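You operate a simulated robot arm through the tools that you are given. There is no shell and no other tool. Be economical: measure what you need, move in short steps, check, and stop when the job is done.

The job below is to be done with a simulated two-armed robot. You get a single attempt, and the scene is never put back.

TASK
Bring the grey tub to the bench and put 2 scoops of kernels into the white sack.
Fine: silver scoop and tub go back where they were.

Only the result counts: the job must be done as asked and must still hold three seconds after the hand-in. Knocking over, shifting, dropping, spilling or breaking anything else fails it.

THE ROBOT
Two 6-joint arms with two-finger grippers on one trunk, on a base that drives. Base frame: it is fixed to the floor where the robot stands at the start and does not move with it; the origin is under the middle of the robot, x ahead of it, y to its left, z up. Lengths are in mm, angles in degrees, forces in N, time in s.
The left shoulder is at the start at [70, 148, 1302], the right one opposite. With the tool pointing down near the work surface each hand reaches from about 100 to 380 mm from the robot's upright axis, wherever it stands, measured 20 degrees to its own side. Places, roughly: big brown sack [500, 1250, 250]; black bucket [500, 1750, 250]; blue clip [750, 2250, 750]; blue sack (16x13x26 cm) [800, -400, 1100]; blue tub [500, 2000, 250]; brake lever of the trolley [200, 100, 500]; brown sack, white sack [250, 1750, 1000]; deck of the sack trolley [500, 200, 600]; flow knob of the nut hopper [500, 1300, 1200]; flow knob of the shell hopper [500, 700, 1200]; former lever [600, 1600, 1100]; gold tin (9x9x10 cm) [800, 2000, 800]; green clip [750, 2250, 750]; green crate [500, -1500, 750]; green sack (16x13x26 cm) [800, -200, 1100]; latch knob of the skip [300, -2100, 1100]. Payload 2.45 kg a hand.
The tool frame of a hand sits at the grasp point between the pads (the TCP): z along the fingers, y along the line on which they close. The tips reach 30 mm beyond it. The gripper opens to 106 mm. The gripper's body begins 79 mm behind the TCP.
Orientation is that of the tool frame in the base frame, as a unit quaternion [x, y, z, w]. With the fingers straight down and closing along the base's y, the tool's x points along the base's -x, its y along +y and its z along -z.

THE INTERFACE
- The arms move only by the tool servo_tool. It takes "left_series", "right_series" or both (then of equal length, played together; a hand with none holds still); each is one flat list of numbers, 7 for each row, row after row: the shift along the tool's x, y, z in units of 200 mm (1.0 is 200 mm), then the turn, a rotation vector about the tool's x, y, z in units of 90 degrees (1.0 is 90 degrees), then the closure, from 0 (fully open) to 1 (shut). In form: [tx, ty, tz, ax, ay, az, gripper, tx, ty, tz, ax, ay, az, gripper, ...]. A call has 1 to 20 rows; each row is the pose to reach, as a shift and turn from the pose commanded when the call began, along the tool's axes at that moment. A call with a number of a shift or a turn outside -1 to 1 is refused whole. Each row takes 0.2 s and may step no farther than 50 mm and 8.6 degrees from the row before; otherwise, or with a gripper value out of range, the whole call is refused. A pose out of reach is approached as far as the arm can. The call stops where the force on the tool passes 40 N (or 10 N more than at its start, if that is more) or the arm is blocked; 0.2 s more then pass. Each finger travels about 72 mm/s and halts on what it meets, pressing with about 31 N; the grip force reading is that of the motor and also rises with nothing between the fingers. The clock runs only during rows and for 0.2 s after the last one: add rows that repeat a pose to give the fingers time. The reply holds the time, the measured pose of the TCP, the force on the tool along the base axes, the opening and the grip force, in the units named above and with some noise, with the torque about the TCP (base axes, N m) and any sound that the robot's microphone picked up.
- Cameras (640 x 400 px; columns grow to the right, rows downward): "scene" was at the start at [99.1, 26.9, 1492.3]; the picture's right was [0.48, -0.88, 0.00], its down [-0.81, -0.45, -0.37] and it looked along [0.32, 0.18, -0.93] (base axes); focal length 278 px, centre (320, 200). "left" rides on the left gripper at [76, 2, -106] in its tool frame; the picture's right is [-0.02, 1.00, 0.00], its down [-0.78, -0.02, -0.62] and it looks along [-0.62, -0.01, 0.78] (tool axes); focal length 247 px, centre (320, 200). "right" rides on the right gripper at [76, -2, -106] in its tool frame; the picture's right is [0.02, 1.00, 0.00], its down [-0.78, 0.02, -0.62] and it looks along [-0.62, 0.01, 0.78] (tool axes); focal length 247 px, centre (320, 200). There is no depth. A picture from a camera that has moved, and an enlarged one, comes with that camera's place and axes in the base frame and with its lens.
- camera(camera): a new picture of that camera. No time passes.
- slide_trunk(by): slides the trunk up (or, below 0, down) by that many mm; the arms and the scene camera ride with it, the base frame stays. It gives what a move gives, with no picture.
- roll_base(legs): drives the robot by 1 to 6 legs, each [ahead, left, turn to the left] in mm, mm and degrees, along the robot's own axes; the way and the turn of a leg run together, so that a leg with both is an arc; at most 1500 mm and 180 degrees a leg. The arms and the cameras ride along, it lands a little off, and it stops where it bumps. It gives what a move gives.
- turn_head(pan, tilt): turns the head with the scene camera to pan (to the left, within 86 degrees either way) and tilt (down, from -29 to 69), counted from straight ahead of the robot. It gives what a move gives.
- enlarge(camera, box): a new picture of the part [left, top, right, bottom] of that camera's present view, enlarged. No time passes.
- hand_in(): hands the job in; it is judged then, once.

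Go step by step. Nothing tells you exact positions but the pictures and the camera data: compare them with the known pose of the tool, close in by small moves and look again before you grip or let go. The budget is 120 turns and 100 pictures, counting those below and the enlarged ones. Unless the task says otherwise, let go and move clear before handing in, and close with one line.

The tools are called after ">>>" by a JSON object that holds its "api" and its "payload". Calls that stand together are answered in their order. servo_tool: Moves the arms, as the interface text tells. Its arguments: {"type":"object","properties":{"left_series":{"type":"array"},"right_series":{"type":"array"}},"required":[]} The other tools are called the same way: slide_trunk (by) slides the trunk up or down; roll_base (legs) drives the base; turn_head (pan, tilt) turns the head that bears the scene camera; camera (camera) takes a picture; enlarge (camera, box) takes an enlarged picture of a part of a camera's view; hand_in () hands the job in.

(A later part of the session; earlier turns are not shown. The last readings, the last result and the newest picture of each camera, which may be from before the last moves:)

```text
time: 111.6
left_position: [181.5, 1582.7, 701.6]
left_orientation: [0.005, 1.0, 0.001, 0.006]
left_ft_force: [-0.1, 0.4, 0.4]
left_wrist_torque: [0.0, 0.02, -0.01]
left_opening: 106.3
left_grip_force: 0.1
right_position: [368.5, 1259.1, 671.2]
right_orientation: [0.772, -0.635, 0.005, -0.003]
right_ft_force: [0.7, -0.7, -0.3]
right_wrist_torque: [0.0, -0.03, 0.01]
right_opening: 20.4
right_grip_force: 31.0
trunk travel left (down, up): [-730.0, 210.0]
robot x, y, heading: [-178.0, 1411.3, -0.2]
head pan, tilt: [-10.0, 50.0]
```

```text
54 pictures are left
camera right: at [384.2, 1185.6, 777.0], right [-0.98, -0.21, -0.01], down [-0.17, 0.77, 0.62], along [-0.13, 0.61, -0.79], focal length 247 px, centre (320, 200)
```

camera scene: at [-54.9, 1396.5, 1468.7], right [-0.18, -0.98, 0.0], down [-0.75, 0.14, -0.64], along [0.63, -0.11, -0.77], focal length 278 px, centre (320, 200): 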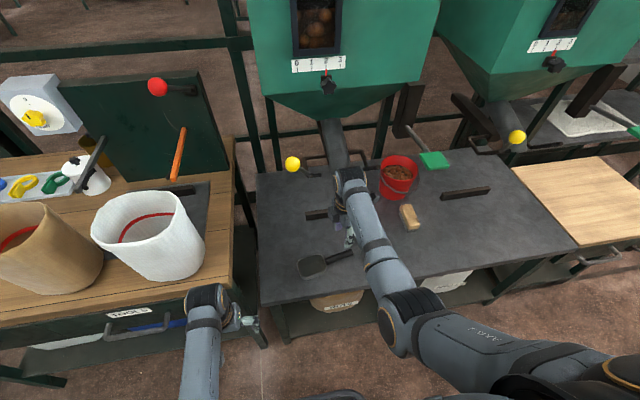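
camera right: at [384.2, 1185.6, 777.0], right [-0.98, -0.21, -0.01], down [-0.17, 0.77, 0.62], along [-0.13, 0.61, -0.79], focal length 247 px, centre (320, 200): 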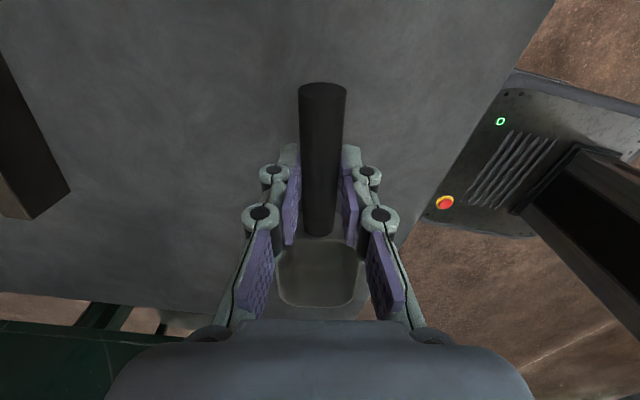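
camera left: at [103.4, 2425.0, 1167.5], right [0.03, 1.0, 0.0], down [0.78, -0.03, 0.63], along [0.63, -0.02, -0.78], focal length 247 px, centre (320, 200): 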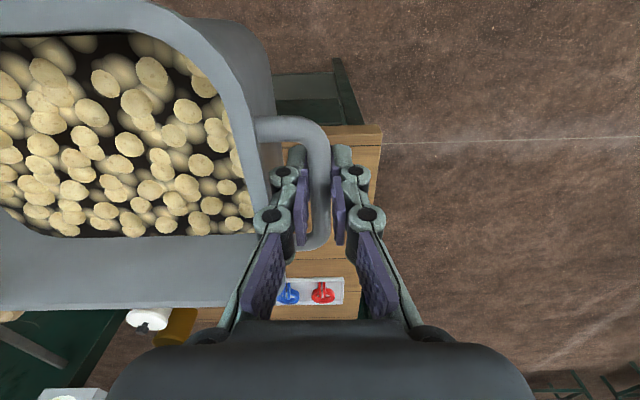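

The scoop is held at (368, 1259, 671); I note that pose for the return. I lift with the trunk, back off and raise further.

>>> {"api": "slide_trunk", "payload": {"by": 60}}

>>> {"api": "roll_base", "payload": {"legs": [[-390, 0, 0]]}}

>>> {"api": "slide_trunk", "payload": {"by": 140}}

>>> {"api": "camera", "payload": {"camera": "right"}}

>>> {"api": "turn_head", "payload": {"pan": -10, "tilt": 50}}

>>> {"api": "enlarge", "payload": {"camera": "scene", "box": [240, 120, 440, 320]}}

```text
time: 112.6
left_position: [182.1, 1582.2, 760.9]
left_orientation: [0.006, 1.0, 0.001, 0.006]
left_ft_force: [0.5, 0.4, -0.4]
left_wrist_torque: [-0.02, -0.01, -0.02]
left_opening: 105.9
left_grip_force: 0.1
right_position: [367.3, 1259.5, 730.1]
right_orientation: [0.772, -0.636, 0.004, -0.001]
right_ft_force: [0.7, -0.6, -1.5]
right_wrist_torque: [-0.09, 0.03, -0.01]
right_opening: 20.3
right_grip_force: 31.0
trunk travel left (down, up): [-790.0, 150.0]
robot x, y, heading: [-180.4, 1410.1, -0.2]
head pan, tilt: [-10.0, 50.0]
```

```text
time: 115.1
left_position: [-207.2, 1583.3, 759.7]
left_orientation: [0.005, 1.0, 0.001, 0.006]
left_ft_force: [0.5, 0.0, 0.1]
left_wrist_torque: [0.01, 0.0, -0.01]
left_opening: 105.8
left_grip_force: 0.0
right_position: [-21.4, 1261.2, 729.6]
right_orientation: [0.772, -0.635, 0.004, -0.002]
right_ft_force: [0.8, -0.4, -1.1]
right_wrist_torque: [-0.13, -0.03, -0.06]
right_opening: 20.0
right_grip_force: 30.8
trunk travel left (down, up): [-790.0, 150.0]
robot x, y, heading: [-569.1, 1414.5, -0.1]
head pan, tilt: [-10.0, 50.0]
```

```text
time: 116.7
left_position: [-206.7, 1582.8, 900.7]
left_orientation: [0.005, 1.0, 0.0, 0.006]
left_ft_force: [1.0, -0.2, -1.7]
left_wrist_torque: [-0.03, -0.05, 0.03]
left_opening: 106.1
left_grip_force: 0.1
right_position: [-20.6, 1261.5, 869.1]
right_orientation: [0.772, -0.636, 0.004, -0.002]
right_ft_force: [1.3, 0.1, -1.2]
right_wrist_torque: [-0.08, -0.03, -0.02]
right_opening: 20.1
right_grip_force: 31.5
trunk travel left (down, up): [-930.0, 10.0]
robot x, y, heading: [-567.5, 1415.6, -0.4]
head pan, tilt: [-10.0, 50.0]
```

```text
53 pictures are left
camera right: at [-4.3, 1187.5, 976.8], right [-0.98, -0.21, -0.01], down [-0.17, 0.77, 0.62], along [-0.13, 0.61, -0.79], focal length 247 px, centre (320, 200)
```

right: 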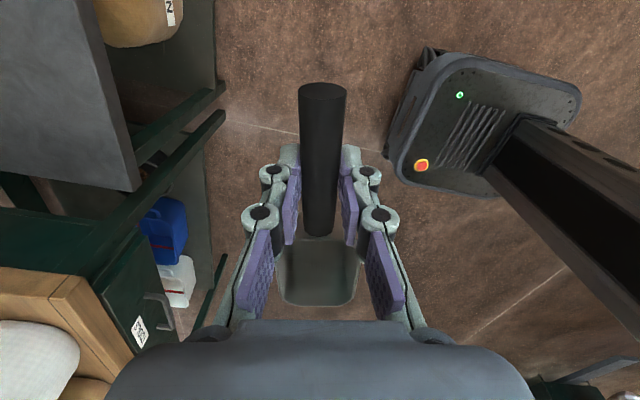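

```text
time: 117.3
left_position: [-207.5, 1584.4, 901.3]
left_orientation: [0.005, 1.0, 0.001, 0.006]
left_ft_force: [-0.3, -0.2, 0.6]
left_wrist_torque: [-0.02, 0.0, -0.04]
left_opening: 105.8
left_grip_force: 0.1
right_position: [-20.4, 1261.4, 869.9]
right_orientation: [0.772, -0.635, 0.004, -0.002]
right_ft_force: [-0.3, 0.4, -1.3]
right_wrist_torque: [-0.1, 0.0, 0.0]
right_opening: 20.4
right_grip_force: 31.1
trunk travel left (down, up): [-930.0, 10.0]
robot x, y, heading: [-569.2, 1415.0, 0.0]
head pan, tilt: [-10.0, 50.0]
```

```text
2.00 times, centred on (340, 220) of scene
camera zoom: at [-443.6, 1397.7, 1668.6], right [-0.18, -0.98, 0.0], down [-0.75, 0.13, -0.64], along [0.63, -0.11, -0.77], focal length 555 px, centre (280, 160)
```

zoom: 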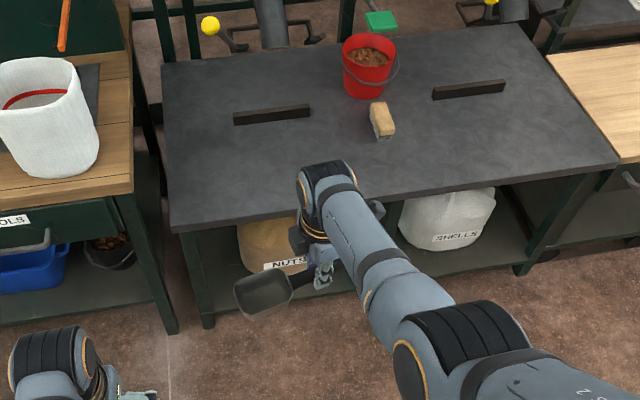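

The scoop is held firm and level. Now I drive back to the tub, raise the hand, turn it so that the bowl points along the tub's length, and go in above the tub.

>>> {"api": "roll_base", "payload": {"legs": [[0, 970, 0]]}}

>>> {"api": "servo_tool", "payload": {"right_series": [0, 0, -0.15, 0, 0, 0.04, 1, 0, 0, -0.3, 0, 0, 0.08, 1, 0, 0, -0.45, 0, 0, 0.124, 1, 0, 0, -0.6, 0, 0, 0.124, 1, 0, 0, -0.75, 0, 0, 0.124, 1, 0, 0, -0.75, 0, 0, 0.124, 1]}}

>>> {"api": "roll_base", "payload": {"legs": [[410, 0, 0]]}}

>>> {"api": "turn_head", "payload": {"pan": -15, "tilt": 58}}

>>> {"api": "camera", "payload": {"camera": "scene"}}

>>> {"api": "camera", "payload": {"camera": "right"}}

```text
time: 122.4
left_position: [-207.9, 2546.4, 901.5]
left_orientation: [0.004, 1.0, 0.001, 0.007]
left_ft_force: [0.0, 0.1, 0.0]
left_wrist_torque: [0.02, 0.01, 0.01]
left_opening: 105.8
left_grip_force: 0.1
right_position: [-20.2, 2225.5, 869.8]
right_orientation: [0.773, -0.634, 0.004, -0.003]
right_ft_force: [0.4, 0.6, -0.5]
right_wrist_torque: [-0.09, -0.02, -0.02]
right_opening: 20.4
right_grip_force: 30.9
trunk travel left (down, up): [-930.0, 10.0]
robot x, y, heading: [-567.6, 2371.7, 0.1]
head pan, tilt: [-10.0, 50.0]
```

```text
time: 123.8
left_position: [-207.7, 2547.8, 899.4]
left_orientation: [0.003, 1.0, 0.001, 0.006]
left_ft_force: [-0.1, 0.1, 0.2]
left_wrist_torque: [0.0, 0.0, -0.01]
left_opening: 105.8
left_grip_force: 0.0
right_position: [-20.3, 2224.9, 1020.6]
right_orientation: [0.709, -0.705, 0.004, -0.002]
right_ft_force: [-0.2, 0.1, -1.6]
right_wrist_torque: [-0.1, 0.03, 0.02]
right_opening: 20.1
right_grip_force: 31.1
trunk travel left (down, up): [-930.0, 10.0]
robot x, y, heading: [-571.6, 2376.8, 0.2]
head pan, tilt: [-10.0, 50.0]
```

```text
time: 126.3
left_position: [206.1, 2548.6, 901.3]
left_orientation: [0.003, 1.0, 0.001, 0.006]
left_ft_force: [-0.1, 0.6, -0.7]
left_wrist_torque: [0.01, 0.01, -0.02]
left_opening: 106.1
left_grip_force: 0.0
right_position: [394.4, 2226.9, 1020.9]
right_orientation: [0.708, -0.706, 0.004, -0.003]
right_ft_force: [-0.6, -0.4, -0.6]
right_wrist_torque: [-0.09, 0.0, -0.02]
right_opening: 20.2
right_grip_force: 30.9
trunk travel left (down, up): [-930.0, 10.0]
robot x, y, heading: [-154.7, 2375.2, 0.2]
head pan, tilt: [-10.0, 50.0]
```

```text
time: 127.0
left_position: [208.4, 2548.9, 901.5]
left_orientation: [0.004, 1.0, 0.001, 0.006]
left_ft_force: [-0.4, -0.2, -0.2]
left_wrist_torque: [-0.02, -0.02, -0.01]
left_opening: 106.0
left_grip_force: 0.0
right_position: [395.1, 2226.9, 1020.8]
right_orientation: [0.708, -0.706, 0.003, -0.002]
right_ft_force: [-0.1, -0.2, -1.2]
right_wrist_torque: [-0.08, 0.03, -0.02]
right_opening: 20.5
right_grip_force: 30.9
trunk travel left (down, up): [-930.0, 10.0]
robot x, y, heading: [-153.4, 2377.7, -0.2]
head pan, tilt: [-15.0, 58.0]
```

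```text
51 pictures are left
camera scene: at [-36.1, 2356.5, 1658.5], right [-0.26, -0.97, 0.0], down [-0.82, 0.22, -0.53], along [0.51, -0.14, -0.85], focal length 278 px, centre (320, 200)
```

scene: 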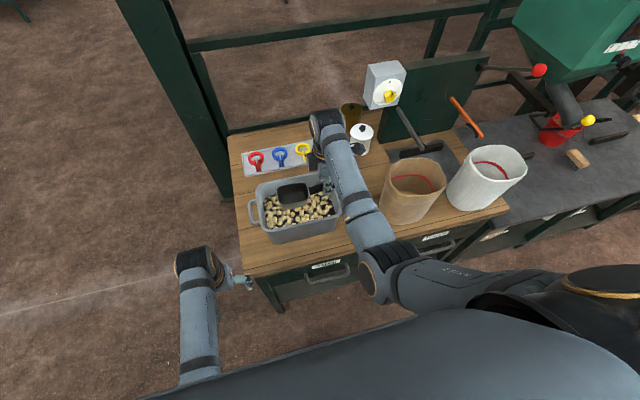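

```text
50 pictures are left
camera right: at [397.9, 2151.1, 1126.8], right [-1.0, -0.02, -0.01], down [-0.02, 0.78, 0.62], along [-0.01, 0.62, -0.78], focal length 247 px, centre (320, 200)
```

right: 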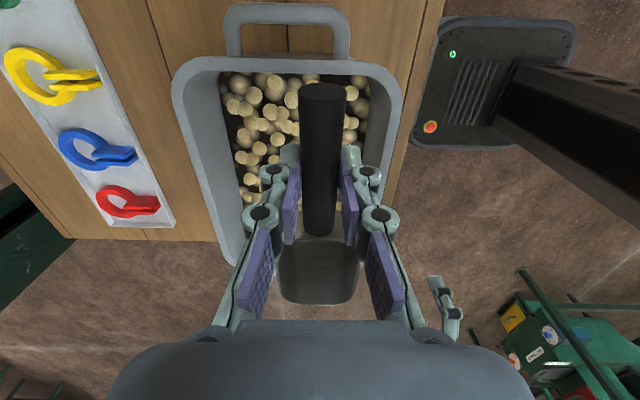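

The tub's middle is near (415, 2306) and its near inner wall at y 2195, with the bowl above the kernels. I tilt the bowl nose-down 45 degrees and push it into the kernels.

>>> {"api": "servo_tool", "payload": {"right_series": [-0.01, -0.03, 0.02, 0, 0.09, 0, 1, -0.02, -0.06, 0.04, 0, 0.18, 0, 1, -0.025, -0.1, 0.06, 0, 0.27, 0, 1, -0.025, -0.1, 0.08, 0, 0.36, 0, 1, -0.025, -0.1, 0.1, 0, 0.45, 0, 1, -0.025, -0.1, 0.105, 0, 0.5, 0, 1, -0.02, -0.1, 0.18, 0, 0.5, 0, 1, -0.01, -0.1, 0.26, 0, 0.5, 0, 1, -0.005, -0.1, 0.34, 0, 0.5, 0, 1]}}

>>> {"api": "camera", "payload": {"camera": "right"}}

>>> {"api": "enlarge", "payload": {"camera": "scene", "box": [220, 130, 420, 270]}}

```text
time: 129.0
left_position: [209.1, 2548.7, 900.0]
left_orientation: [0.003, 1.0, 0.001, 0.006]
left_ft_force: [0.5, 0.7, 0.0]
left_wrist_torque: [0.0, 0.01, 0.02]
left_opening: 106.2
left_grip_force: 0.0
right_position: [398.9, 2215.2, 972.9]
right_orientation: [-0.652, 0.653, -0.274, -0.27]
right_ft_force: [0.5, -0.2, -2.1]
right_wrist_torque: [-0.06, 0.01, -0.04]
right_opening: 20.3
right_grip_force: 30.9
right hand out of reach, approached as far as the arm can: row 6, 7, 8, 9
trunk travel left (down, up): [-930.0, 10.0]
robot x, y, heading: [-153.1, 2372.0, -0.0]
head pan, tilt: [-15.0, 58.0]
```

```text
49 pictures are left
camera right: at [402.0, 2238.2, 1102.3], right [-1.0, -0.02, 0.01], down [-0.02, 0.99, -0.12], along [-0.01, -0.12, -0.99], focal length 247 px, centre (320, 200)
```

right: 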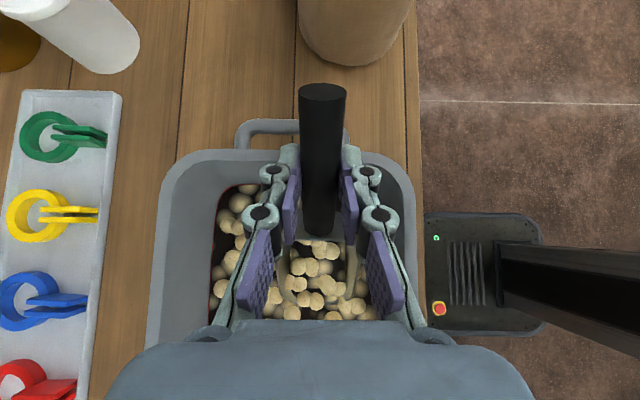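

```text
2.86 times, centred on (320, 200) of scene
camera zoom: at [-36.0, 2357.1, 1658.4], right [-0.26, -0.97, 0.0], down [-0.82, 0.22, -0.53], along [0.51, -0.14, -0.85], focal length 793 px, centre (320, 200)
```

zoom: 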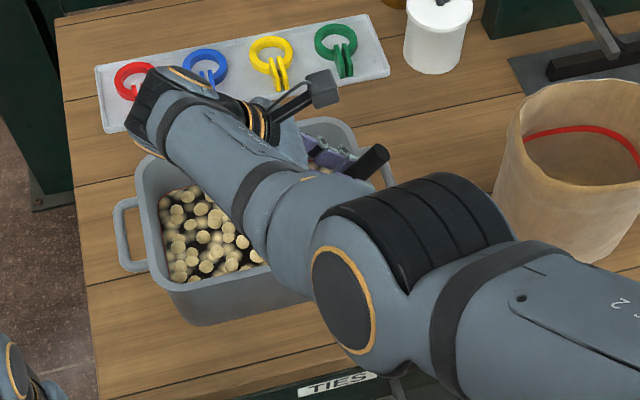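

The tilted hand is just out of reach here. I raise the hand again so that I can lower the trunk and do the digging closer to the shoulders.

>>> {"api": "servo_tool", "payload": {"right_series": [0.08, 0, -0.08, 0, 0, 0, 1, 0.16, 0, -0.16, 0, 0, 0, 1, 0.24, 0, -0.24, 0, 0, 0, 1, 0.34, 0, -0.34, 0, 0, 0, 1, 0.34, 0, -0.34, 0, 0, 0, 1]}}

>>> {"api": "slide_trunk", "payload": {"by": -50}}

```text
time: 130.4
left_position: [208.3, 2548.0, 901.0]
left_orientation: [0.004, 1.0, 0.001, 0.005]
left_ft_force: [-0.2, 0.2, 0.5]
left_wrist_torque: [-0.04, -0.02, 0.01]
left_opening: 106.0
left_grip_force: 0.1
right_position: [418.7, 2145.1, 1077.8]
right_orientation: [-0.617, 0.664, -0.301, -0.296]
right_ft_force: [0.6, 0.7, -1.7]
right_wrist_torque: [0.0, -0.01, 0.0]
right_opening: 20.2
right_grip_force: 30.8
right hand out of reach, approached as far as the arm can: row 4, 5
trunk travel left (down, up): [-930.0, 10.0]
robot x, y, heading: [-150.5, 2376.3, -0.0]
head pan, tilt: [-15.0, 58.0]
stopped in row 5 (right hand): the arm was blocked; the commanded pose is now the measured one
```

```text
time: 131.0
left_position: [207.2, 2547.6, 878.0]
left_orientation: [0.004, 1.0, 0.001, 0.006]
left_ft_force: [0.2, -0.3, -0.3]
left_wrist_torque: [0.02, 0.01, 0.0]
left_opening: 105.9
left_grip_force: 0.0
right_position: [418.4, 2142.3, 1060.5]
right_orientation: [-0.612, 0.664, -0.309, -0.298]
right_ft_force: [-2.6, 0.3, 8.7]
right_wrist_torque: [0.39, 0.54, 0.1]
right_opening: 20.2
right_grip_force: 31.1
trunk travel left (down, up): [-907.0, 33.0]
robot x, y, heading: [-152.7, 2374.1, 0.0]
head pan, tilt: [-15.0, 58.0]
stopped: the force on the tool passed its limit at 52 N (the readings are from after the stop); the commanded pose is now the measured one
```

Something was touched during the trunk slide. I look before doing anything else.

>>> {"api": "camera", "payload": {"camera": "right"}}

>>> {"api": "camera", "payload": {"camera": "scene"}}

```text
47 pictures are left
camera right: at [417.6, 2176.5, 1187.9], right [-1.0, 0.05, -0.03], down [0.05, 0.98, -0.21], along [0.02, -0.22, -0.98], focal length 247 px, centre (320, 200)
```

right: 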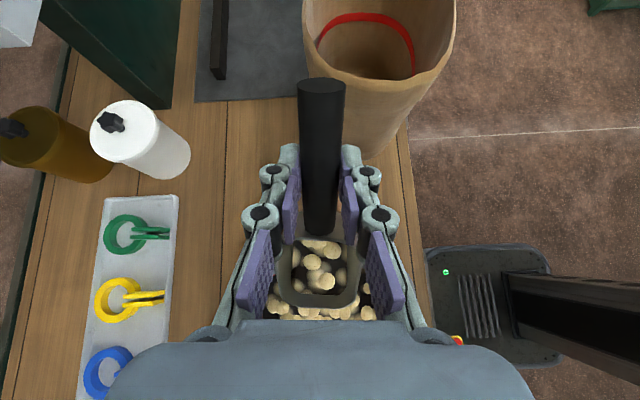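

```text
46 pictures are left
camera scene: at [-38.5, 2356.1, 1635.7], right [-0.26, -0.97, 0.0], down [-0.82, 0.22, -0.53], along [0.51, -0.14, -0.85], focal length 278 px, centre (320, 200)
```

scene: 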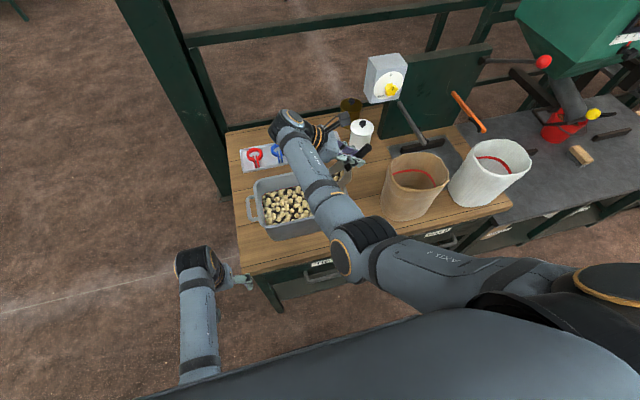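

The right camera shows kernels in the bowl's opening, and the arm looks cramped in this lean rather than anything on the bench being hit. I unwind: level the scoop while moving it back over the tub's middle.

>>> {"api": "servo_tool", "payload": {"right_series": [-0.033, 0.003, -0.052, -0.001, -0.081, -0.007, 1, -0.065, 0.006, -0.104, -0.003, -0.162, -0.014, 1, -0.098, 0.01, -0.155, -0.004, -0.243, -0.021, 1, -0.13, 0.013, -0.206, -0.006, -0.324, -0.027, 1, -0.163, 0.016, -0.258, -0.007, -0.405, -0.034, 1, -0.196, 0.02, -0.31, -0.009, -0.486, -0.041, 1, -0.228, 0.023, -0.361, -0.01, -0.565, -0.048, 1, -0.228, 0.023, -0.361, -0.01, -0.565, -0.048, 1]}}

>>> {"api": "camera", "payload": {"camera": "scene"}}

>>> {"api": "camera", "payload": {"camera": "right"}}

```text
time: 132.8
left_position: [208.3, 2547.1, 877.4]
left_orientation: [0.004, 1.0, 0.001, 0.006]
left_ft_force: [0.0, -0.2, -0.1]
left_wrist_torque: [0.0, -0.01, -0.03]
left_opening: 106.0
left_grip_force: 0.0
right_position: [418.6, 2227.2, 1070.8]
right_orientation: [0.708, -0.706, -0.002, -0.001]
right_ft_force: [0.2, -1.0, -2.2]
right_wrist_torque: [-0.08, 0.0, 0.01]
right_opening: 20.4
right_grip_force: 30.5
trunk travel left (down, up): [-907.0, 33.0]
robot x, y, heading: [-148.4, 2370.7, 0.2]
head pan, tilt: [-15.0, 58.0]
```

```text
45 pictures are left
camera scene: at [-36.3, 2356.5, 1635.9], right [-0.26, -0.97, 0.0], down [-0.82, 0.22, -0.53], along [0.51, -0.14, -0.85], focal length 278 px, centre (320, 200)
```

scene: 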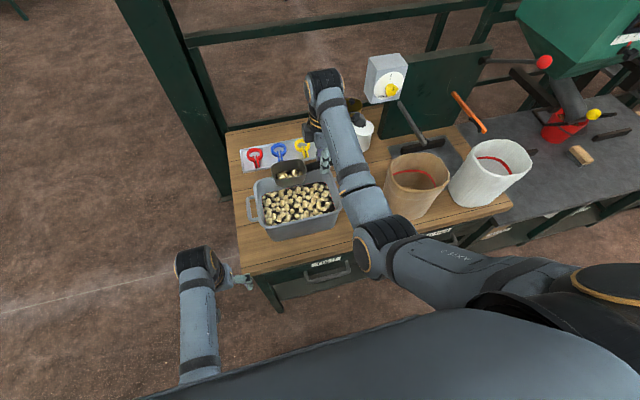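

```text
44 pictures are left
camera right: at [422.2, 2152.1, 1177.1], right [-1.0, -0.02, 0.0], down [-0.02, 0.78, 0.62], along [-0.01, 0.62, -0.78], focal length 247 px, centre (320, 200)
```

right: 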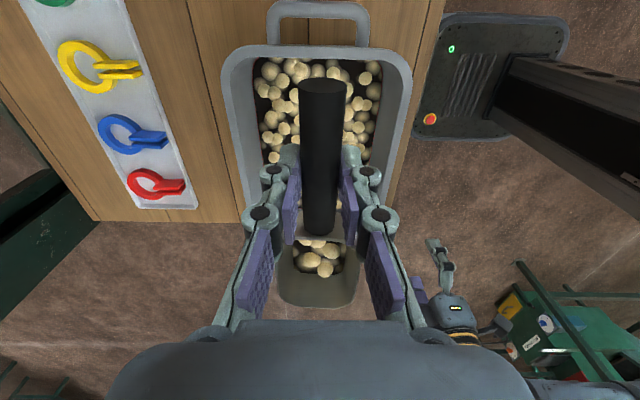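

The bowl holds a few kernels and nothing was spilled. I lower the trunk, come 40 mm closer and dig again with a gentler tilt of 25 degrees, levelling while pushing forward.

>>> {"api": "slide_trunk", "payload": {"by": -80}}

>>> {"api": "roll_base", "payload": {"legs": [[40, 0, 0]]}}

>>> {"api": "servo_tool", "payload": {"right_series": [0, 0.1, 0, 0, 0.09, 0, 1, -0.01, 0.2, 0, 0, 0.18, 0, 1, -0.01, 0.215, 0.05, 0, 0.27, 0, 1, -0.01, 0.215, 0.15, 0, 0.28, 0, 1, -0.01, 0.215, 0.25, 0, 0.28, 0, 1, -0.01, 0.215, 0.32, 0, 0.28, 0, 1, -0.01, 0.215, 0.38, 0, 0.28, 0, 1]}}

>>> {"api": "camera", "payload": {"camera": "right"}}

```text
time: 133.9
left_position: [208.6, 2548.4, 799.9]
left_orientation: [0.003, 1.0, 0.001, 0.006]
left_ft_force: [0.5, 0.7, 0.5]
left_wrist_torque: [0.0, 0.03, 0.01]
left_opening: 106.1
left_grip_force: 0.0
right_position: [419.2, 2228.0, 990.4]
right_orientation: [-0.707, 0.707, 0.0, 0.0]
right_ft_force: [-0.4, 0.1, -0.9]
right_wrist_torque: [-0.11, -0.02, 0.0]
right_opening: 20.4
right_grip_force: 31.1
trunk travel left (down, up): [-827.0, 113.0]
robot x, y, heading: [-153.6, 2377.1, 0.1]
head pan, tilt: [-15.0, 58.0]
```

```text
time: 134.8
left_position: [243.7, 2547.1, 799.4]
left_orientation: [0.004, 1.0, 0.0, 0.008]
left_ft_force: [-0.7, -0.2, 0.4]
left_wrist_torque: [-0.01, -0.04, -0.02]
left_opening: 105.9
left_grip_force: 0.0
right_position: [455.3, 2227.8, 993.5]
right_orientation: [-0.707, 0.707, 0.0, 0.002]
right_ft_force: [-0.9, 0.7, -2.1]
right_wrist_torque: [-0.1, -0.08, -0.01]
right_opening: 20.4
right_grip_force: 30.7
trunk travel left (down, up): [-827.0, 113.0]
robot x, y, heading: [-111.2, 2374.8, 0.1]
head pan, tilt: [-15.0, 58.0]
```

```text
time: 135.7
left_position: [248.5, 2547.7, 798.4]
left_orientation: [0.005, 1.0, 0.001, 0.005]
left_ft_force: [0.5, -0.2, -0.3]
left_wrist_torque: [0.02, -0.01, 0.01]
left_opening: 106.2
left_grip_force: 0.1
right_position: [438.5, 2144.4, 995.5]
right_orientation: [-0.651, 0.707, -0.206, -0.183]
right_ft_force: [0.7, 0.0, 1.1]
right_wrist_torque: [0.12, 0.04, -0.01]
right_opening: 20.2
right_grip_force: 30.8
right hand out of reach, approached as far as the arm can: row 3
trunk travel left (down, up): [-827.0, 113.0]
robot x, y, heading: [-117.3, 2372.1, -0.1]
head pan, tilt: [-15.0, 58.0]
stopped in row 4 (right hand): the arm was blocked; the commanded pose is now the measured one
```

```text
43 pictures are left
camera right: at [432.9, 2136.6, 1126.6], right [-1.0, 0.05, -0.04], down [0.04, 0.99, 0.11], along [0.05, 0.11, -0.99], focal length 247 px, centre (320, 200)
```

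right: 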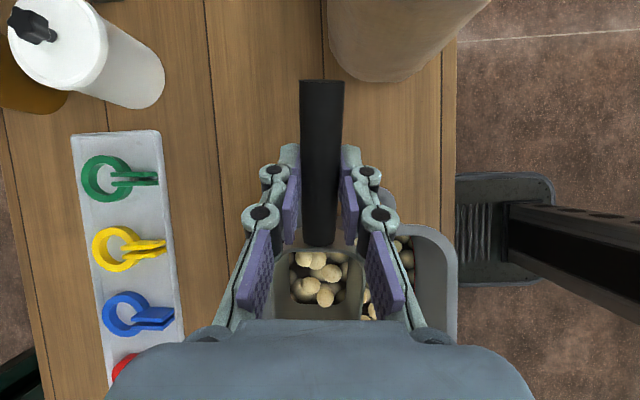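

Being closer is worse: the arm meets its inner fold limit. I level the scoop again, raise the trunk, then set the base farther back and to the left so that the arm is more open.

>>> {"api": "servo_tool", "payload": {"right_series": [-0.076, 0.031, -0.064, -0.005, -0.089, -0.013, 1, -0.152, 0.062, -0.128, -0.01, -0.178, -0.026, 1, -0.227, 0.093, -0.192, -0.016, -0.267, -0.039, 1, -0.303, 0.124, -0.256, -0.021, -0.355, -0.051, 1, -0.303, 0.124, -0.256, -0.021, -0.355, -0.051, 1]}}

>>> {"api": "slide_trunk", "payload": {"by": 100}}

>>> {"api": "roll_base", "payload": {"legs": [[-40, 130, 0]]}}

```text
time: 136.9
left_position: [246.6, 2547.6, 797.1]
left_orientation: [0.005, 1.0, 0.001, 0.006]
left_ft_force: [-0.7, 0.9, -0.4]
left_wrist_torque: [0.04, 0.01, 0.03]
left_opening: 105.9
left_grip_force: 0.1
right_position: [418.4, 2228.2, 1001.8]
right_orientation: [0.708, -0.706, -0.003, -0.002]
right_ft_force: [-0.2, -0.1, -2.2]
right_wrist_torque: [-0.12, -0.01, 0.02]
right_opening: 20.2
right_grip_force: 31.3
right hand out of reach, approached as far as the arm can: row 4, 5
trunk travel left (down, up): [-827.0, 113.0]
robot x, y, heading: [-116.5, 2373.3, 0.0]
head pan, tilt: [-15.0, 58.0]
```

```text
time: 138.2
left_position: [247.4, 2546.8, 897.8]
left_orientation: [0.004, 1.0, 0.001, 0.005]
left_ft_force: [0.0, 0.6, -0.2]
left_wrist_torque: [-0.01, 0.01, 0.0]
left_opening: 106.2
left_grip_force: 0.1
right_position: [418.4, 2228.2, 1100.6]
right_orientation: [0.708, -0.706, -0.002, -0.001]
right_ft_force: [-0.1, 0.1, -1.6]
right_wrist_torque: [-0.11, 0.03, 0.02]
right_opening: 20.2
right_grip_force: 31.3
trunk travel left (down, up): [-927.0, 13.0]
robot x, y, heading: [-113.4, 2369.4, 0.2]
head pan, tilt: [-15.0, 58.0]
```

```text
time: 139.5
left_position: [208.1, 2675.0, 898.2]
left_orientation: [0.005, 1.0, 0.002, 0.005]
left_ft_force: [0.3, -1.3, 0.4]
left_wrist_torque: [0.0, 0.0, 0.01]
left_opening: 105.8
left_grip_force: 0.1
right_position: [379.4, 2353.5, 1101.8]
right_orientation: [0.708, -0.706, -0.003, -0.003]
right_ft_force: [0.3, -0.7, -1.3]
right_wrist_torque: [-0.09, 0.01, 0.01]
right_opening: 20.2
right_grip_force: 30.8
trunk travel left (down, up): [-927.0, 13.0]
robot x, y, heading: [-155.1, 2502.1, 0.0]
head pan, tilt: [-15.0, 58.0]
```

Now I bring the level scoop back over the tub with the base farther left, then tilt.

>>> {"api": "servo_tool", "payload": {"right_series": [0.05, -0.03, 0.15, 0, 0, 0, 1, 0.1, -0.06, 0.3, 0, 0, 0, 1, 0.2, -0.1, 0.4, 0, 0, 0, 1, 0.35, -0.14, 0.5, 0, 0, 0, 1, 0.5, -0.185, 0.5, 0, 0, 0, 1, 0.6, -0.185, 0.5, 0, 0, 0, 1, 0.6, -0.185, 0.5, 0, 0.08, 0, 1, 0.6, -0.185, 0.5, 0, 0.16, 0, 1, 0.6, -0.185, 0.5, 0, 0.24, 0, 1, 0.6, -0.185, 0.5, 0, 0.31, 0, 1, 0.6, -0.185, 0.5, 0, 0.31, 0, 1]}}

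```text
time: 141.9
left_position: [208.3, 2675.5, 897.2]
left_orientation: [0.004, 1.0, 0.001, 0.006]
left_ft_force: [0.7, 0.5, 0.1]
left_wrist_torque: [0.0, 0.03, 0.01]
left_opening: 106.1
left_grip_force: 0.1
right_position: [415.3, 2236.9, 999.7]
right_orientation: [0.687, -0.686, 0.168, 0.169]
right_ft_force: [-1.0, 1.4, -1.6]
right_wrist_torque: [-0.07, 0.02, 0.02]
right_opening: 20.2
right_grip_force: 31.2
trunk travel left (down, up): [-927.0, 13.0]
robot x, y, heading: [-149.9, 2503.3, 0.2]
head pan, tilt: [-15.0, 58.0]
```

This pose is reachable. I dig: push the tilted bowl down to near the tub's floor, level it while moving forward, and lift.

>>> {"api": "servo_tool", "payload": {"right_series": [-0.06, 0, 0.128, 0, 0, 0, 1, -0.12, 0, 0.256, 0, 0, 0, 1, -0.181, 0, 0.385, 0, 0, 0, 1, -0.234, 0, 0.431, 0, -0.09, 0, 1, -0.302, 0, 0.474, 0, -0.18, 0, 1, -0.35, 0, 0.522, 0, -0.27, 0, 1, -0.398, 0, 0.57, 0, -0.355, 0, 1, -0.398, 0, 0.57, 0, -0.355, 0, 1, -0.34, 0, 0.47, 0, -0.355, 0, 1, -0.286, 0, 0.369, 0, -0.355, 0, 1, -0.17, 0, 0.171, 0, -0.355, 0, 1, -0.053, 0, -0.028, 0, -0.355, 0, 1, -0.053, 0, -0.028, 0, -0.355, 0, 1]}}

>>> {"api": "camera", "payload": {"camera": "right"}}

>>> {"api": "enlarge", "payload": {"camera": "scene", "box": [220, 130, 460, 290]}}

```text
time: 144.7
left_position: [208.7, 2675.5, 897.6]
left_orientation: [0.004, 1.0, 0.001, 0.005]
left_ft_force: [1.1, -0.4, -0.7]
left_wrist_torque: [0.0, 0.02, 0.0]
left_opening: 105.9
left_grip_force: 0.1
right_position: [415.8, 2248.5, 1001.7]
right_orientation: [0.708, -0.705, -0.028, -0.026]
right_ft_force: [-0.8, 0.2, -2.2]
right_wrist_torque: [-0.16, 0.01, -0.01]
right_opening: 20.1
right_grip_force: 31.0
right hand out of reach, approached as far as the arm can: row 7, 8
trunk travel left (down, up): [-927.0, 13.0]
robot x, y, heading: [-152.3, 2504.4, 0.2]
head pan, tilt: [-15.0, 58.0]
```

```text
42 pictures are left
camera right: at [418.7, 2165.5, 1101.6], right [-1.0, -0.02, 0.0], down [-0.02, 0.73, 0.68], along [-0.02, 0.68, -0.73], focal length 247 px, centre (320, 200)
```

right: 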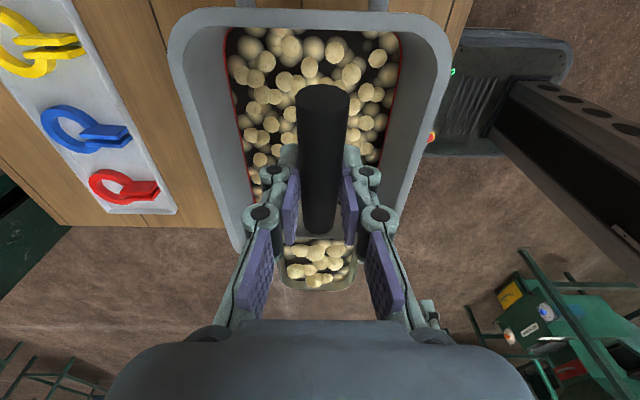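

```text
2.50 times, centred on (340, 210) of scene
camera zoom: at [-36.0, 2484.5, 1655.8], right [-0.26, -0.97, 0.0], down [-0.82, 0.22, -0.53], along [0.51, -0.14, -0.85], focal length 694 px, centre (270, 175)
```

zoom: 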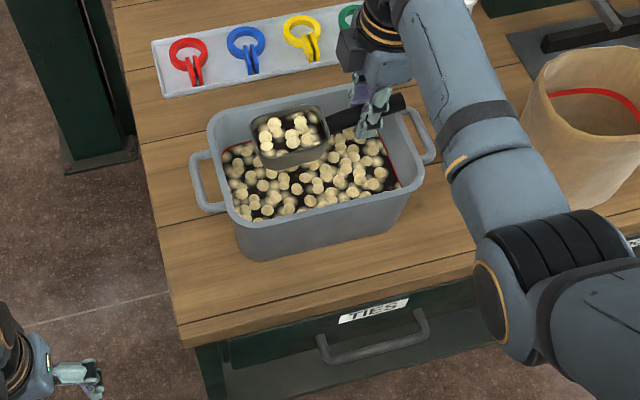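

The bowl looks full, and the tub has not moved. I check the fill level closely.

>>> {"api": "enlarge", "payload": {"camera": "right", "box": [250, 210, 390, 300]}}

>>> {"api": "turn_head", "payload": {"pan": -15, "tilt": 50}}

>>> {"api": "enlarge", "payload": {"camera": "scene", "box": [280, 170, 440, 280]}}

```text
4.44 times, centred on (320, 255) of right
camera zoom: at [418.7, 2165.5, 1101.6], right [-1.0, -0.02, 0.0], down [-0.02, 0.73, 0.68], along [-0.02, 0.68, -0.73], focal length 1098 px, centre (320, -44)
```

zoom: 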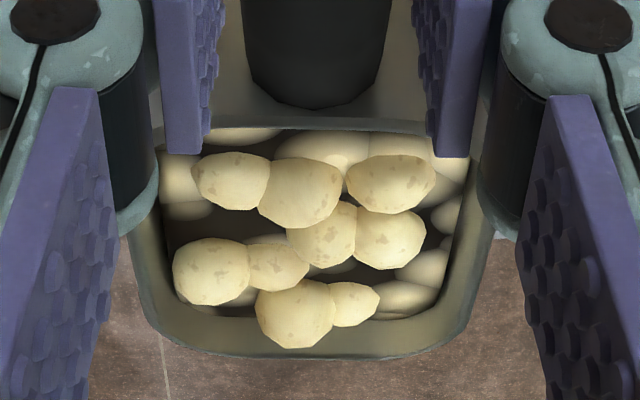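

```text
time: 145.4
left_position: [208.3, 2676.3, 897.4]
left_orientation: [0.005, 1.0, 0.001, 0.005]
left_ft_force: [1.0, 0.4, 0.5]
left_wrist_torque: [0.0, 0.01, 0.02]
left_opening: 106.0
left_grip_force: 0.0
right_position: [415.6, 2249.8, 1001.4]
right_orientation: [0.708, -0.706, -0.026, -0.027]
right_ft_force: [0.2, 0.5, -2.6]
right_wrist_torque: [-0.14, -0.02, 0.02]
right_opening: 19.9
right_grip_force: 31.4
trunk travel left (down, up): [-927.0, 13.0]
robot x, y, heading: [-154.0, 2505.9, 0.2]
head pan, tilt: [-15.0, 50.0]
```

```text
3.64 times, centred on (360, 225) of scene
camera zoom: at [-28.6, 2482.6, 1666.0], right [-0.26, -0.97, 0.0], down [-0.74, 0.2, -0.64], along [0.62, -0.17, -0.77], focal length 1009 px, centre (174, 109)
```

zoom: 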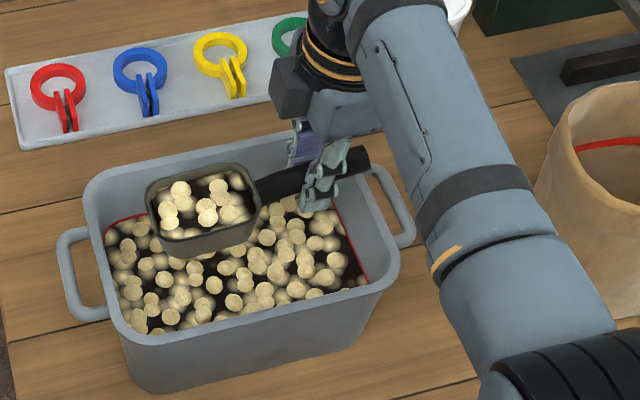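

The scoop is full and level. I raise it, back straight off the bench, and, while there, try out the pouring roll with the empty left arm in mirrored form to be sure it is reachable.

>>> {"api": "servo_tool", "payload": {"right_series": [0, 0, -0.08, 0, 0, 0, 1, 0, 0, -0.16, 0, 0, 0, 1, 0, 0, -0.25, 0, 0, 0, 1, 0, 0, -0.35, 0, 0, 0, 1, 0, 0, -0.35, 0, 0, 0, 1]}}

>>> {"api": "roll_base", "payload": {"legs": [[-200, 0, 0], [-200, 0, 0]]}}

>>> {"api": "servo_tool", "payload": {"left_series": [-0.2, 0, 0, 0, 0, 0.09, 1, -0.4, 0, -0.1, 0, 0, 0.18, 1, -0.6, 0, -0.2, 0, 0, 0.27, 1, -0.8, 0, -0.35, 0, 0, 0.36, 1, -0.95, 0, -0.5, 0, 0, 0.45, 1, -1, 0, -0.65, 0, 0, 0.54, 1, -1, 0, -0.8, 0, 0, 0.63, 1, -1, 0, -0.85, 0, 0, 0.72, 1, -1, 0, -0.85, 0, 0, 0.81, 1, -1, 0, -0.85, 0, 0, 0.9, 1, -1, 0, -0.85, 0, 0, 1, 1, -1, 0, -0.85, 0, 0, 1, 1]}}

>>> {"api": "camera", "payload": {"camera": "right"}}

```text
time: 146.6
left_position: [208.9, 2675.8, 897.4]
left_orientation: [0.004, 1.0, 0.001, 0.006]
left_ft_force: [0.0, -0.7, 0.1]
left_wrist_torque: [-0.02, -0.04, -0.01]
left_opening: 106.2
left_grip_force: 0.1
right_position: [415.8, 2244.0, 1071.6]
right_orientation: [0.708, -0.705, -0.026, -0.027]
right_ft_force: [0.6, 0.0, -1.3]
right_wrist_torque: [-0.14, 0.0, -0.04]
right_opening: 20.0
right_grip_force: 31.4
trunk travel left (down, up): [-927.0, 13.0]
robot x, y, heading: [-152.9, 2502.1, -0.1]
head pan, tilt: [-15.0, 50.0]
```

```text
time: 149.4
left_position: [-191.1, 2676.0, 896.5]
left_orientation: [0.004, 1.0, 0.001, 0.005]
left_ft_force: [0.2, -0.7, 0.2]
left_wrist_torque: [0.01, 0.0, -0.01]
left_opening: 106.1
left_grip_force: 0.2
right_position: [17.5, 2243.1, 1070.6]
right_orientation: [0.707, -0.706, -0.028, -0.026]
right_ft_force: [0.2, 0.2, -2.8]
right_wrist_torque: [-0.15, 0.02, 0.02]
right_opening: 20.0
right_grip_force: 31.0
trunk travel left (down, up): [-927.0, 13.0]
robot x, y, heading: [-553.4, 2503.0, 0.2]
head pan, tilt: [-15.0, 50.0]
```

```text
refused: row 11 steps farther than a row can; nothing moved
```

```text
38 pictures are left
camera right: at [20.2, 2159.6, 1169.6], right [-1.0, -0.02, 0.0], down [-0.02, 0.73, 0.68], along [-0.02, 0.68, -0.73], focal length 247 px, centre (320, 200)
```

right: 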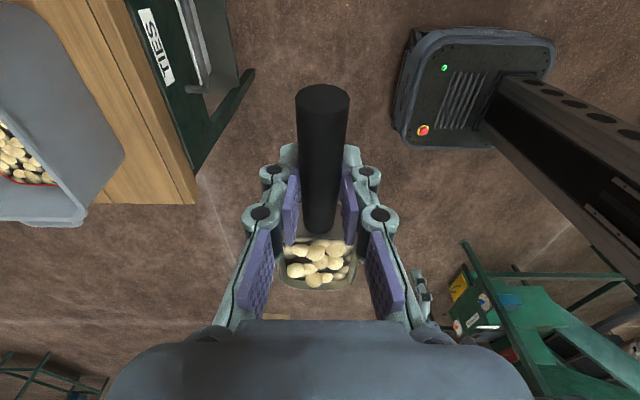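

One row was a hair too large, so I send the left-arm trial again with smaller turn steps.

>>> {"api": "servo_tool", "payload": {"left_series": [-0.2, 0, 0, 0, 0, 0.09, 1, -0.4, 0, -0.1, 0, 0, 0.18, 1, -0.6, 0, -0.2, 0, 0, 0.27, 1, -0.8, 0, -0.35, 0, 0, 0.36, 1, -0.95, 0, -0.5, 0, 0, 0.45, 1, -1, 0, -0.65, 0, 0, 0.54, 1, -1, 0, -0.8, 0, 0, 0.63, 1, -1, 0, -0.85, 0, 0, 0.72, 1, -1, 0, -0.85, 0, 0, 0.81, 1, -1, 0, -0.85, 0, 0, 0.9, 1, -1, 0, -0.85, 0, 0, 0.99, 1, -1, 0, -0.85, 0, 0, 0.99, 1]}}

>>> {"api": "servo_tool", "payload": {"left_series": [0, 0, 0, -0.09, 0, 0, 1, 0, 0, 0, -0.18, 0, 0, 1, 0, 0, 0, -0.27, 0, 0, 1, 0, 0, 0, -0.36, 0, 0, 1, 0, 0, 0, -0.45, 0, 0, 1, 0, 0, 0, -0.54, 0, 0, 1, 0, 0, 0, -0.63, 0, 0, 1, 0, 0, 0, -0.72, 0, 0, 1, 0, 0, 0, -0.81, 0, 0, 1, 0, 0, 0, -0.9, 0, 0, 1, 0, 0, 0, -0.99, 0, 0, 1, 0, 0, 0, -0.99, 0, 0, 1]}}

>>> {"api": "servo_tool", "payload": {"left_series": [0, 0, 0, -0.09, 0, 0, 1, 0, 0, 0, -0.18, 0, 0, 1, 0, 0, 0, -0.27, 0, 0, 1, 0, 0, 0, -0.36, 0, 0, 1, 0, 0, 0, -0.45, 0, 0, 1, 0, 0, 0, -0.45, 0, 0, 1]}}

```text
time: 152.0
left_position: [4.5, 2672.8, 1070.6]
left_orientation: [0.705, 0.709, 0.005, 0.003]
left_ft_force: [-1.1, -0.6, -0.2]
left_wrist_torque: [0.0, -0.01, 0.03]
left_opening: 0.1
left_grip_force: 28.6
right_position: [13.4, 2244.5, 1072.2]
right_orientation: [0.708, -0.706, -0.027, -0.027]
right_ft_force: [0.5, -0.2, -2.0]
right_wrist_torque: [-0.14, -0.01, 0.02]
right_opening: 19.8
right_grip_force: 30.9
trunk travel left (down, up): [-927.0, 13.0]
robot x, y, heading: [-553.5, 2500.8, 0.1]
head pan, tilt: [-15.0, 50.0]
```

```text
time: 154.6
left_position: [4.3, 2673.9, 1070.0]
left_orientation: [0.5, 0.502, 0.502, 0.496]
left_ft_force: [-0.7, -0.8, -0.7]
left_wrist_torque: [-0.01, 0.01, 0.0]
left_opening: 0.0
left_grip_force: 28.7
right_position: [14.0, 2243.9, 1071.8]
right_orientation: [0.708, -0.706, -0.026, -0.026]
right_ft_force: [-0.5, 1.0, -2.7]
right_wrist_torque: [-0.17, 0.0, 0.0]
right_opening: 19.8
right_grip_force: 31.1
trunk travel left (down, up): [-927.0, 13.0]
robot x, y, heading: [-553.7, 2501.5, -0.0]
head pan, tilt: [-15.0, 50.0]
```

```text
time: 156.0
left_position: [-0.7, 2682.4, 1180.6]
left_orientation: [0.302, 0.302, 0.641, 0.638]
left_ft_force: [0.5, -0.4, 0.6]
left_wrist_torque: [-0.03, -0.04, 0.02]
left_opening: 0.1
left_grip_force: 28.8
left hand out of reach, approached as far as the arm can: row 4, 5, 6
right_position: [13.1, 2243.0, 1070.0]
right_orientation: [0.708, -0.705, -0.026, -0.026]
right_ft_force: [0.5, -0.4, -2.0]
right_wrist_torque: [-0.14, 0.02, -0.01]
right_opening: 20.2
right_grip_force: 31.0
trunk travel left (down, up): [-927.0, 13.0]
robot x, y, heading: [-555.3, 2500.8, -0.5]
head pan, tilt: [-15.0, 50.0]
```

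The roll works to about 115 degrees. I bring the left arm back down and draw it in again.

>>> {"api": "servo_tool", "payload": {"left_series": [0, 0, 0, 0.09, 0, 0, 1, 0, 0, 0, 0.18, 0, 0, 1, 0, 0, 0, 0.27, 0, 0, 1, 0, 0, 0, 0.36, 0, 0, 1, 0, 0, 0, 0.45, 0, 0, 1, 0, 0, 0, 0.54, 0, 0, 1, 0, 0, 0, 0.63, 0, 0, 1, 0, 0, 0, 0.72, 0, 0, 1, 0, 0, 0, 0.81, 0, 0, 1, 0, 0, 0, 0.9, 0, 0, 1, 0, 0, 0, 0.99, 0, 0, 1]}}

>>> {"api": "servo_tool", "payload": {"left_series": [0, 0, 0, 0.09, 0, 0, 1, 0, 0, 0, 0.18, 0, 0, 1, 0, 0, 0, 0.27, 0, 0, 1, 0, 0, 0, 0.36, 0, 0, 1, 0, 0, 0, 0.45, 0, 0, 1]}}

>>> {"api": "servo_tool", "payload": {"left_series": [0, 0, 0.2, 0, 0, -0.09, 1, 0, 0, 0.4, 0, 0, -0.18, 1, 0, 0, 0.6, 0, 0, -0.27, 1, 0, 0, 0.8, 0, 0, -0.36, 1, 0, -0.15, 0.9, 0, 0, -0.45, 1, 0, -0.3, 0.9, 0, 0, -0.54, 1, 0, -0.45, 0.9, 0, 0, -0.63, 1, 0, -0.6, 0.9, 0, 0, -0.72, 1, 0, -0.75, 0.9, 0, 0, -0.81, 1, 0, -0.9, 0.9, 0, 0, -0.9, 1, 0, -1, 0.9, 0, 0, -0.99, 0.5]}}

```text
time: 158.4
left_position: [-3.9, 2696.4, 1171.9]
left_orientation: [0.666, 0.663, 0.258, 0.225]
left_ft_force: [-0.3, 0.6, -0.6]
left_wrist_torque: [-0.01, 0.02, 0.02]
left_opening: 0.0
left_grip_force: 28.5
left hand out of reach, approached as far as the arm can: row 5, 6
right_position: [14.2, 2243.6, 1069.8]
right_orientation: [0.708, -0.706, -0.027, -0.026]
right_ft_force: [-0.7, 1.0, -2.3]
right_wrist_torque: [-0.15, 0.04, -0.01]
right_opening: 20.3
right_grip_force: 30.9
trunk travel left (down, up): [-927.0, 13.0]
robot x, y, heading: [-559.1, 2504.8, -0.1]
head pan, tilt: [-15.0, 50.0]
```

```text
time: 159.6
left_position: [36.8, 2675.8, 1142.9]
left_orientation: [0.705, 0.71, 0.004, 0.002]
left_ft_force: [0.2, 0.3, -1.2]
left_wrist_torque: [0.03, 0.06, -0.01]
left_opening: 0.3
left_grip_force: 29.0
left hand out of reach, approached as far as the arm can: row 4, 5
right_position: [16.8, 2242.7, 1069.2]
right_orientation: [0.707, -0.706, -0.028, -0.025]
right_ft_force: [-0.4, 0.1, -2.1]
right_wrist_torque: [-0.15, 0.01, 0.02]
right_opening: 20.1
right_grip_force: 31.0
trunk travel left (down, up): [-927.0, 13.0]
robot x, y, heading: [-556.3, 2507.4, -0.2]
head pan, tilt: [-15.0, 50.0]
```

```text
time: 162.0
left_position: [-163.9, 2676.5, 962.9]
left_orientation: [0.003, 1.0, 0.001, 0.006]
left_ft_force: [0.5, 0.3, -0.1]
left_wrist_torque: [-0.02, -0.03, 0.0]
left_opening: 49.4
left_grip_force: 0.0
right_position: [13.5, 2243.3, 1070.9]
right_orientation: [0.708, -0.705, -0.026, -0.026]
right_ft_force: [0.1, 0.1, -1.7]
right_wrist_torque: [-0.15, 0.01, -0.01]
right_opening: 20.2
right_grip_force: 31.6
trunk travel left (down, up): [-927.0, 13.0]
robot x, y, heading: [-556.3, 2507.7, -0.0]
head pan, tilt: [-15.0, 50.0]
```

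The left arm is drawn in again, so I shift the right hand inward by 90 mm to match the tried pose and drive toward the white sack, staying back from the bench for a measurement.

>>> {"api": "servo_tool", "payload": {"right_series": [-0.1, 0, 0, 0, 0, 0, 1, -0.2, 0, 0, 0, 0, 0, 1, -0.3, 0, 0, 0, 0, 0, 1, -0.4, 0, 0, 0, 0, 0, 1, -0.45, 0, 0, 0, 0, 0, 1]}}

>>> {"api": "roll_base", "payload": {"legs": [[0, -375, 0], [0, -375, 0]]}}

>>> {"api": "turn_head", "payload": {"pan": 0, "tilt": 42}}

>>> {"api": "camera", "payload": {"camera": "scene"}}

>>> {"api": "camera", "payload": {"camera": "left"}}

```text
time: 163.2
left_position: [-163.2, 2675.6, 960.9]
left_orientation: [0.004, 1.0, 0.0, 0.007]
left_ft_force: [-0.7, -0.8, 0.0]
left_wrist_torque: [0.0, 0.01, 0.01]
left_opening: 53.3
left_grip_force: 0.0
right_position: [13.1, 2333.9, 1078.7]
right_orientation: [0.707, -0.706, -0.027, -0.027]
right_ft_force: [0.4, -0.3, -2.1]
right_wrist_torque: [-0.15, 0.01, 0.02]
right_opening: 19.7
right_grip_force: 30.9
trunk travel left (down, up): [-927.0, 13.0]
robot x, y, heading: [-554.2, 2505.1, 0.1]
head pan, tilt: [-15.0, 50.0]
```

```text
time: 167.6
left_position: [-161.5, 1932.7, 962.6]
left_orientation: [0.002, 1.0, -0.001, 0.006]
left_ft_force: [1.1, 0.8, -0.3]
left_wrist_torque: [-0.02, -0.02, -0.02]
left_opening: 52.9
left_grip_force: 0.0
right_position: [15.8, 1589.4, 1077.0]
right_orientation: [0.709, -0.704, -0.027, -0.027]
right_ft_force: [0.1, 0.6, -2.0]
right_wrist_torque: [-0.15, 0.01, -0.05]
right_opening: 20.0
right_grip_force: 31.3
trunk travel left (down, up): [-927.0, 13.0]
robot x, y, heading: [-551.5, 1756.7, 0.1]
head pan, tilt: [-15.0, 50.0]
```

```text
time: 168.3
left_position: [-162.3, 1930.4, 962.9]
left_orientation: [0.002, 1.0, 0.002, 0.007]
left_ft_force: [-0.1, -0.7, 0.4]
left_wrist_torque: [0.03, 0.02, 0.03]
left_opening: 53.1
left_grip_force: 0.0
right_position: [16.5, 1588.0, 1077.3]
right_orientation: [0.709, -0.705, -0.027, -0.027]
right_ft_force: [0.4, -0.1, -1.5]
right_wrist_torque: [-0.16, 0.03, 0.01]
right_opening: 20.0
right_grip_force: 30.3
trunk travel left (down, up): [-927.0, 13.0]
robot x, y, heading: [-555.5, 1756.4, 0.1]
head pan, tilt: [0.0, 42.0]
```

```text
37 pictures are left
camera scene: at [-419.7, 1755.4, 1677.3], right [0.0, -1.0, 0.0], down [-0.67, 0.0, -0.74], along [0.74, 0.0, -0.67], focal length 278 px, centre (320, 200)
```

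scene: 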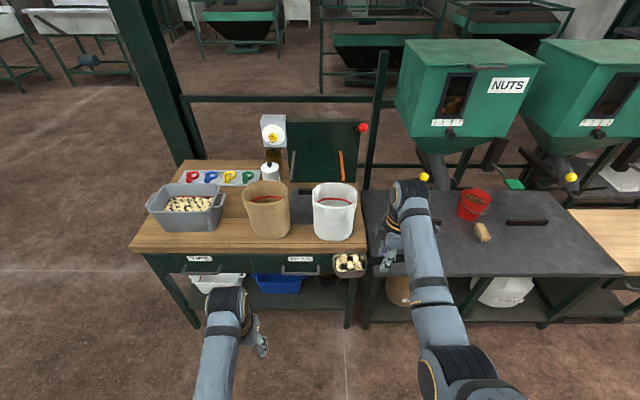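

```text
36 pictures are left
camera left: at [-240.8, 1931.6, 1069.8], right [0.03, 1.0, 0.0], down [0.78, -0.02, 0.63], along [0.63, -0.01, -0.78], focal length 247 px, centre (320, 200)
```

left: 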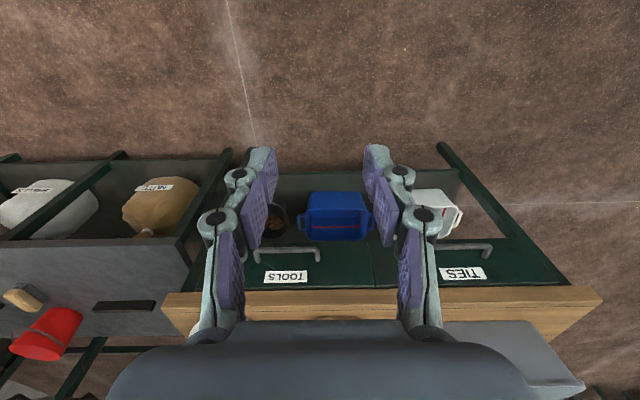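

The white sack's rim is centred at about (350, 1702) at z near 1010. I raise 13 mm with the trunk, bring the bowl over its middle and check from both cameras.

>>> {"api": "slide_trunk", "payload": {"by": 13}}

>>> {"api": "roll_base", "payload": {"legs": [[170, 15, 0], [165, 0, 0]]}}

>>> {"api": "turn_head", "payload": {"pan": 5, "tilt": 55}}

>>> {"api": "camera", "payload": {"camera": "scene"}}

>>> {"api": "camera", "payload": {"camera": "right"}}

```text
time: 168.9
left_position: [-162.6, 1930.6, 974.1]
left_orientation: [0.002, 1.0, 0.001, 0.006]
left_ft_force: [0.0, -0.1, 0.0]
left_wrist_torque: [-0.01, -0.02, -0.03]
left_opening: 52.9
left_grip_force: 0.1
right_position: [15.0, 1587.5, 1090.1]
right_orientation: [0.709, -0.704, -0.027, -0.026]
right_ft_force: [0.2, -0.5, -1.8]
right_wrist_torque: [-0.13, -0.01, -0.02]
right_opening: 19.9
right_grip_force: 31.2
trunk travel left (down, up): [-940.0, 0.0]
robot x, y, heading: [-555.6, 1756.9, 0.4]
head pan, tilt: [0.0, 42.0]
```

```text
time: 171.5
left_position: [171.5, 1946.1, 975.0]
left_orientation: [0.004, 1.0, 0.001, 0.007]
left_ft_force: [0.4, 0.7, -0.3]
left_wrist_torque: [-0.01, -0.06, -0.01]
left_opening: 52.6
left_grip_force: 0.0
right_position: [348.9, 1603.2, 1091.4]
right_orientation: [0.708, -0.705, -0.026, -0.028]
right_ft_force: [-0.2, -0.1, -2.1]
right_wrist_torque: [-0.12, -0.03, 0.02]
right_opening: 19.8
right_grip_force: 31.3
trunk travel left (down, up): [-940.0, 0.0]
robot x, y, heading: [-218.1, 1772.4, 0.2]
head pan, tilt: [0.0, 42.0]
```

```text
time: 172.2
left_position: [172.8, 1946.1, 975.5]
left_orientation: [0.004, 1.0, 0.001, 0.005]
left_ft_force: [0.2, 0.1, 0.0]
left_wrist_torque: [0.04, 0.01, 0.04]
left_opening: 53.1
left_grip_force: 0.1
right_position: [351.0, 1602.5, 1089.9]
right_orientation: [0.708, -0.705, -0.026, -0.027]
right_ft_force: [-0.3, -0.7, -1.8]
right_wrist_torque: [-0.13, 0.0, -0.02]
right_opening: 20.0
right_grip_force: 31.4
trunk travel left (down, up): [-940.0, 0.0]
robot x, y, heading: [-216.9, 1770.7, -0.2]
head pan, tilt: [5.0, 55.0]
```

```text
35 pictures are left
camera scene: at [-95.4, 1777.9, 1672.2], right [0.09, -1.0, 0.0], down [-0.82, -0.07, -0.57], along [0.57, 0.05, -0.82], focal length 278 px, centre (320, 200)
```

scene: 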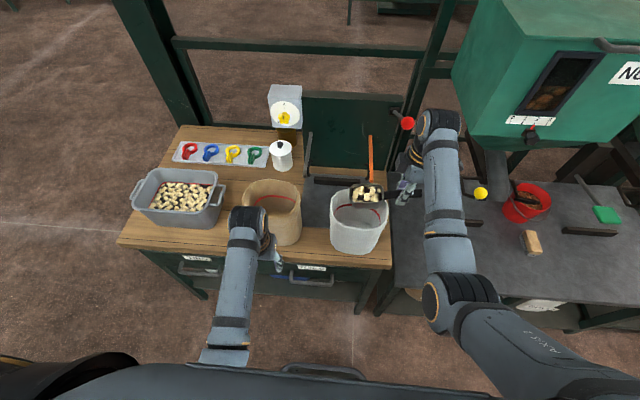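

```text
34 pictures are left
camera right: at [354.1, 1518.6, 1190.4], right [-1.0, -0.02, 0.0], down [-0.02, 0.73, 0.68], along [-0.02, 0.68, -0.73], focal length 247 px, centre (320, 200)
```

right: 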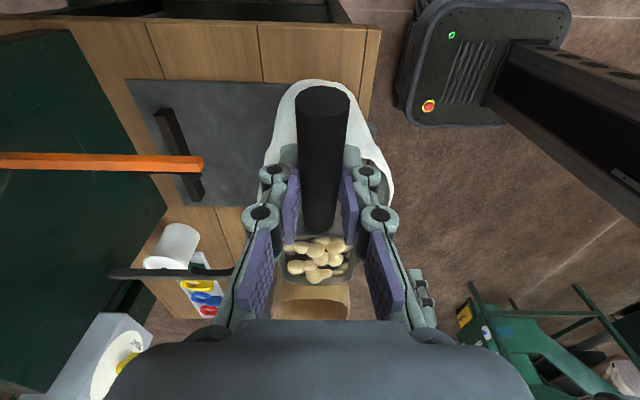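

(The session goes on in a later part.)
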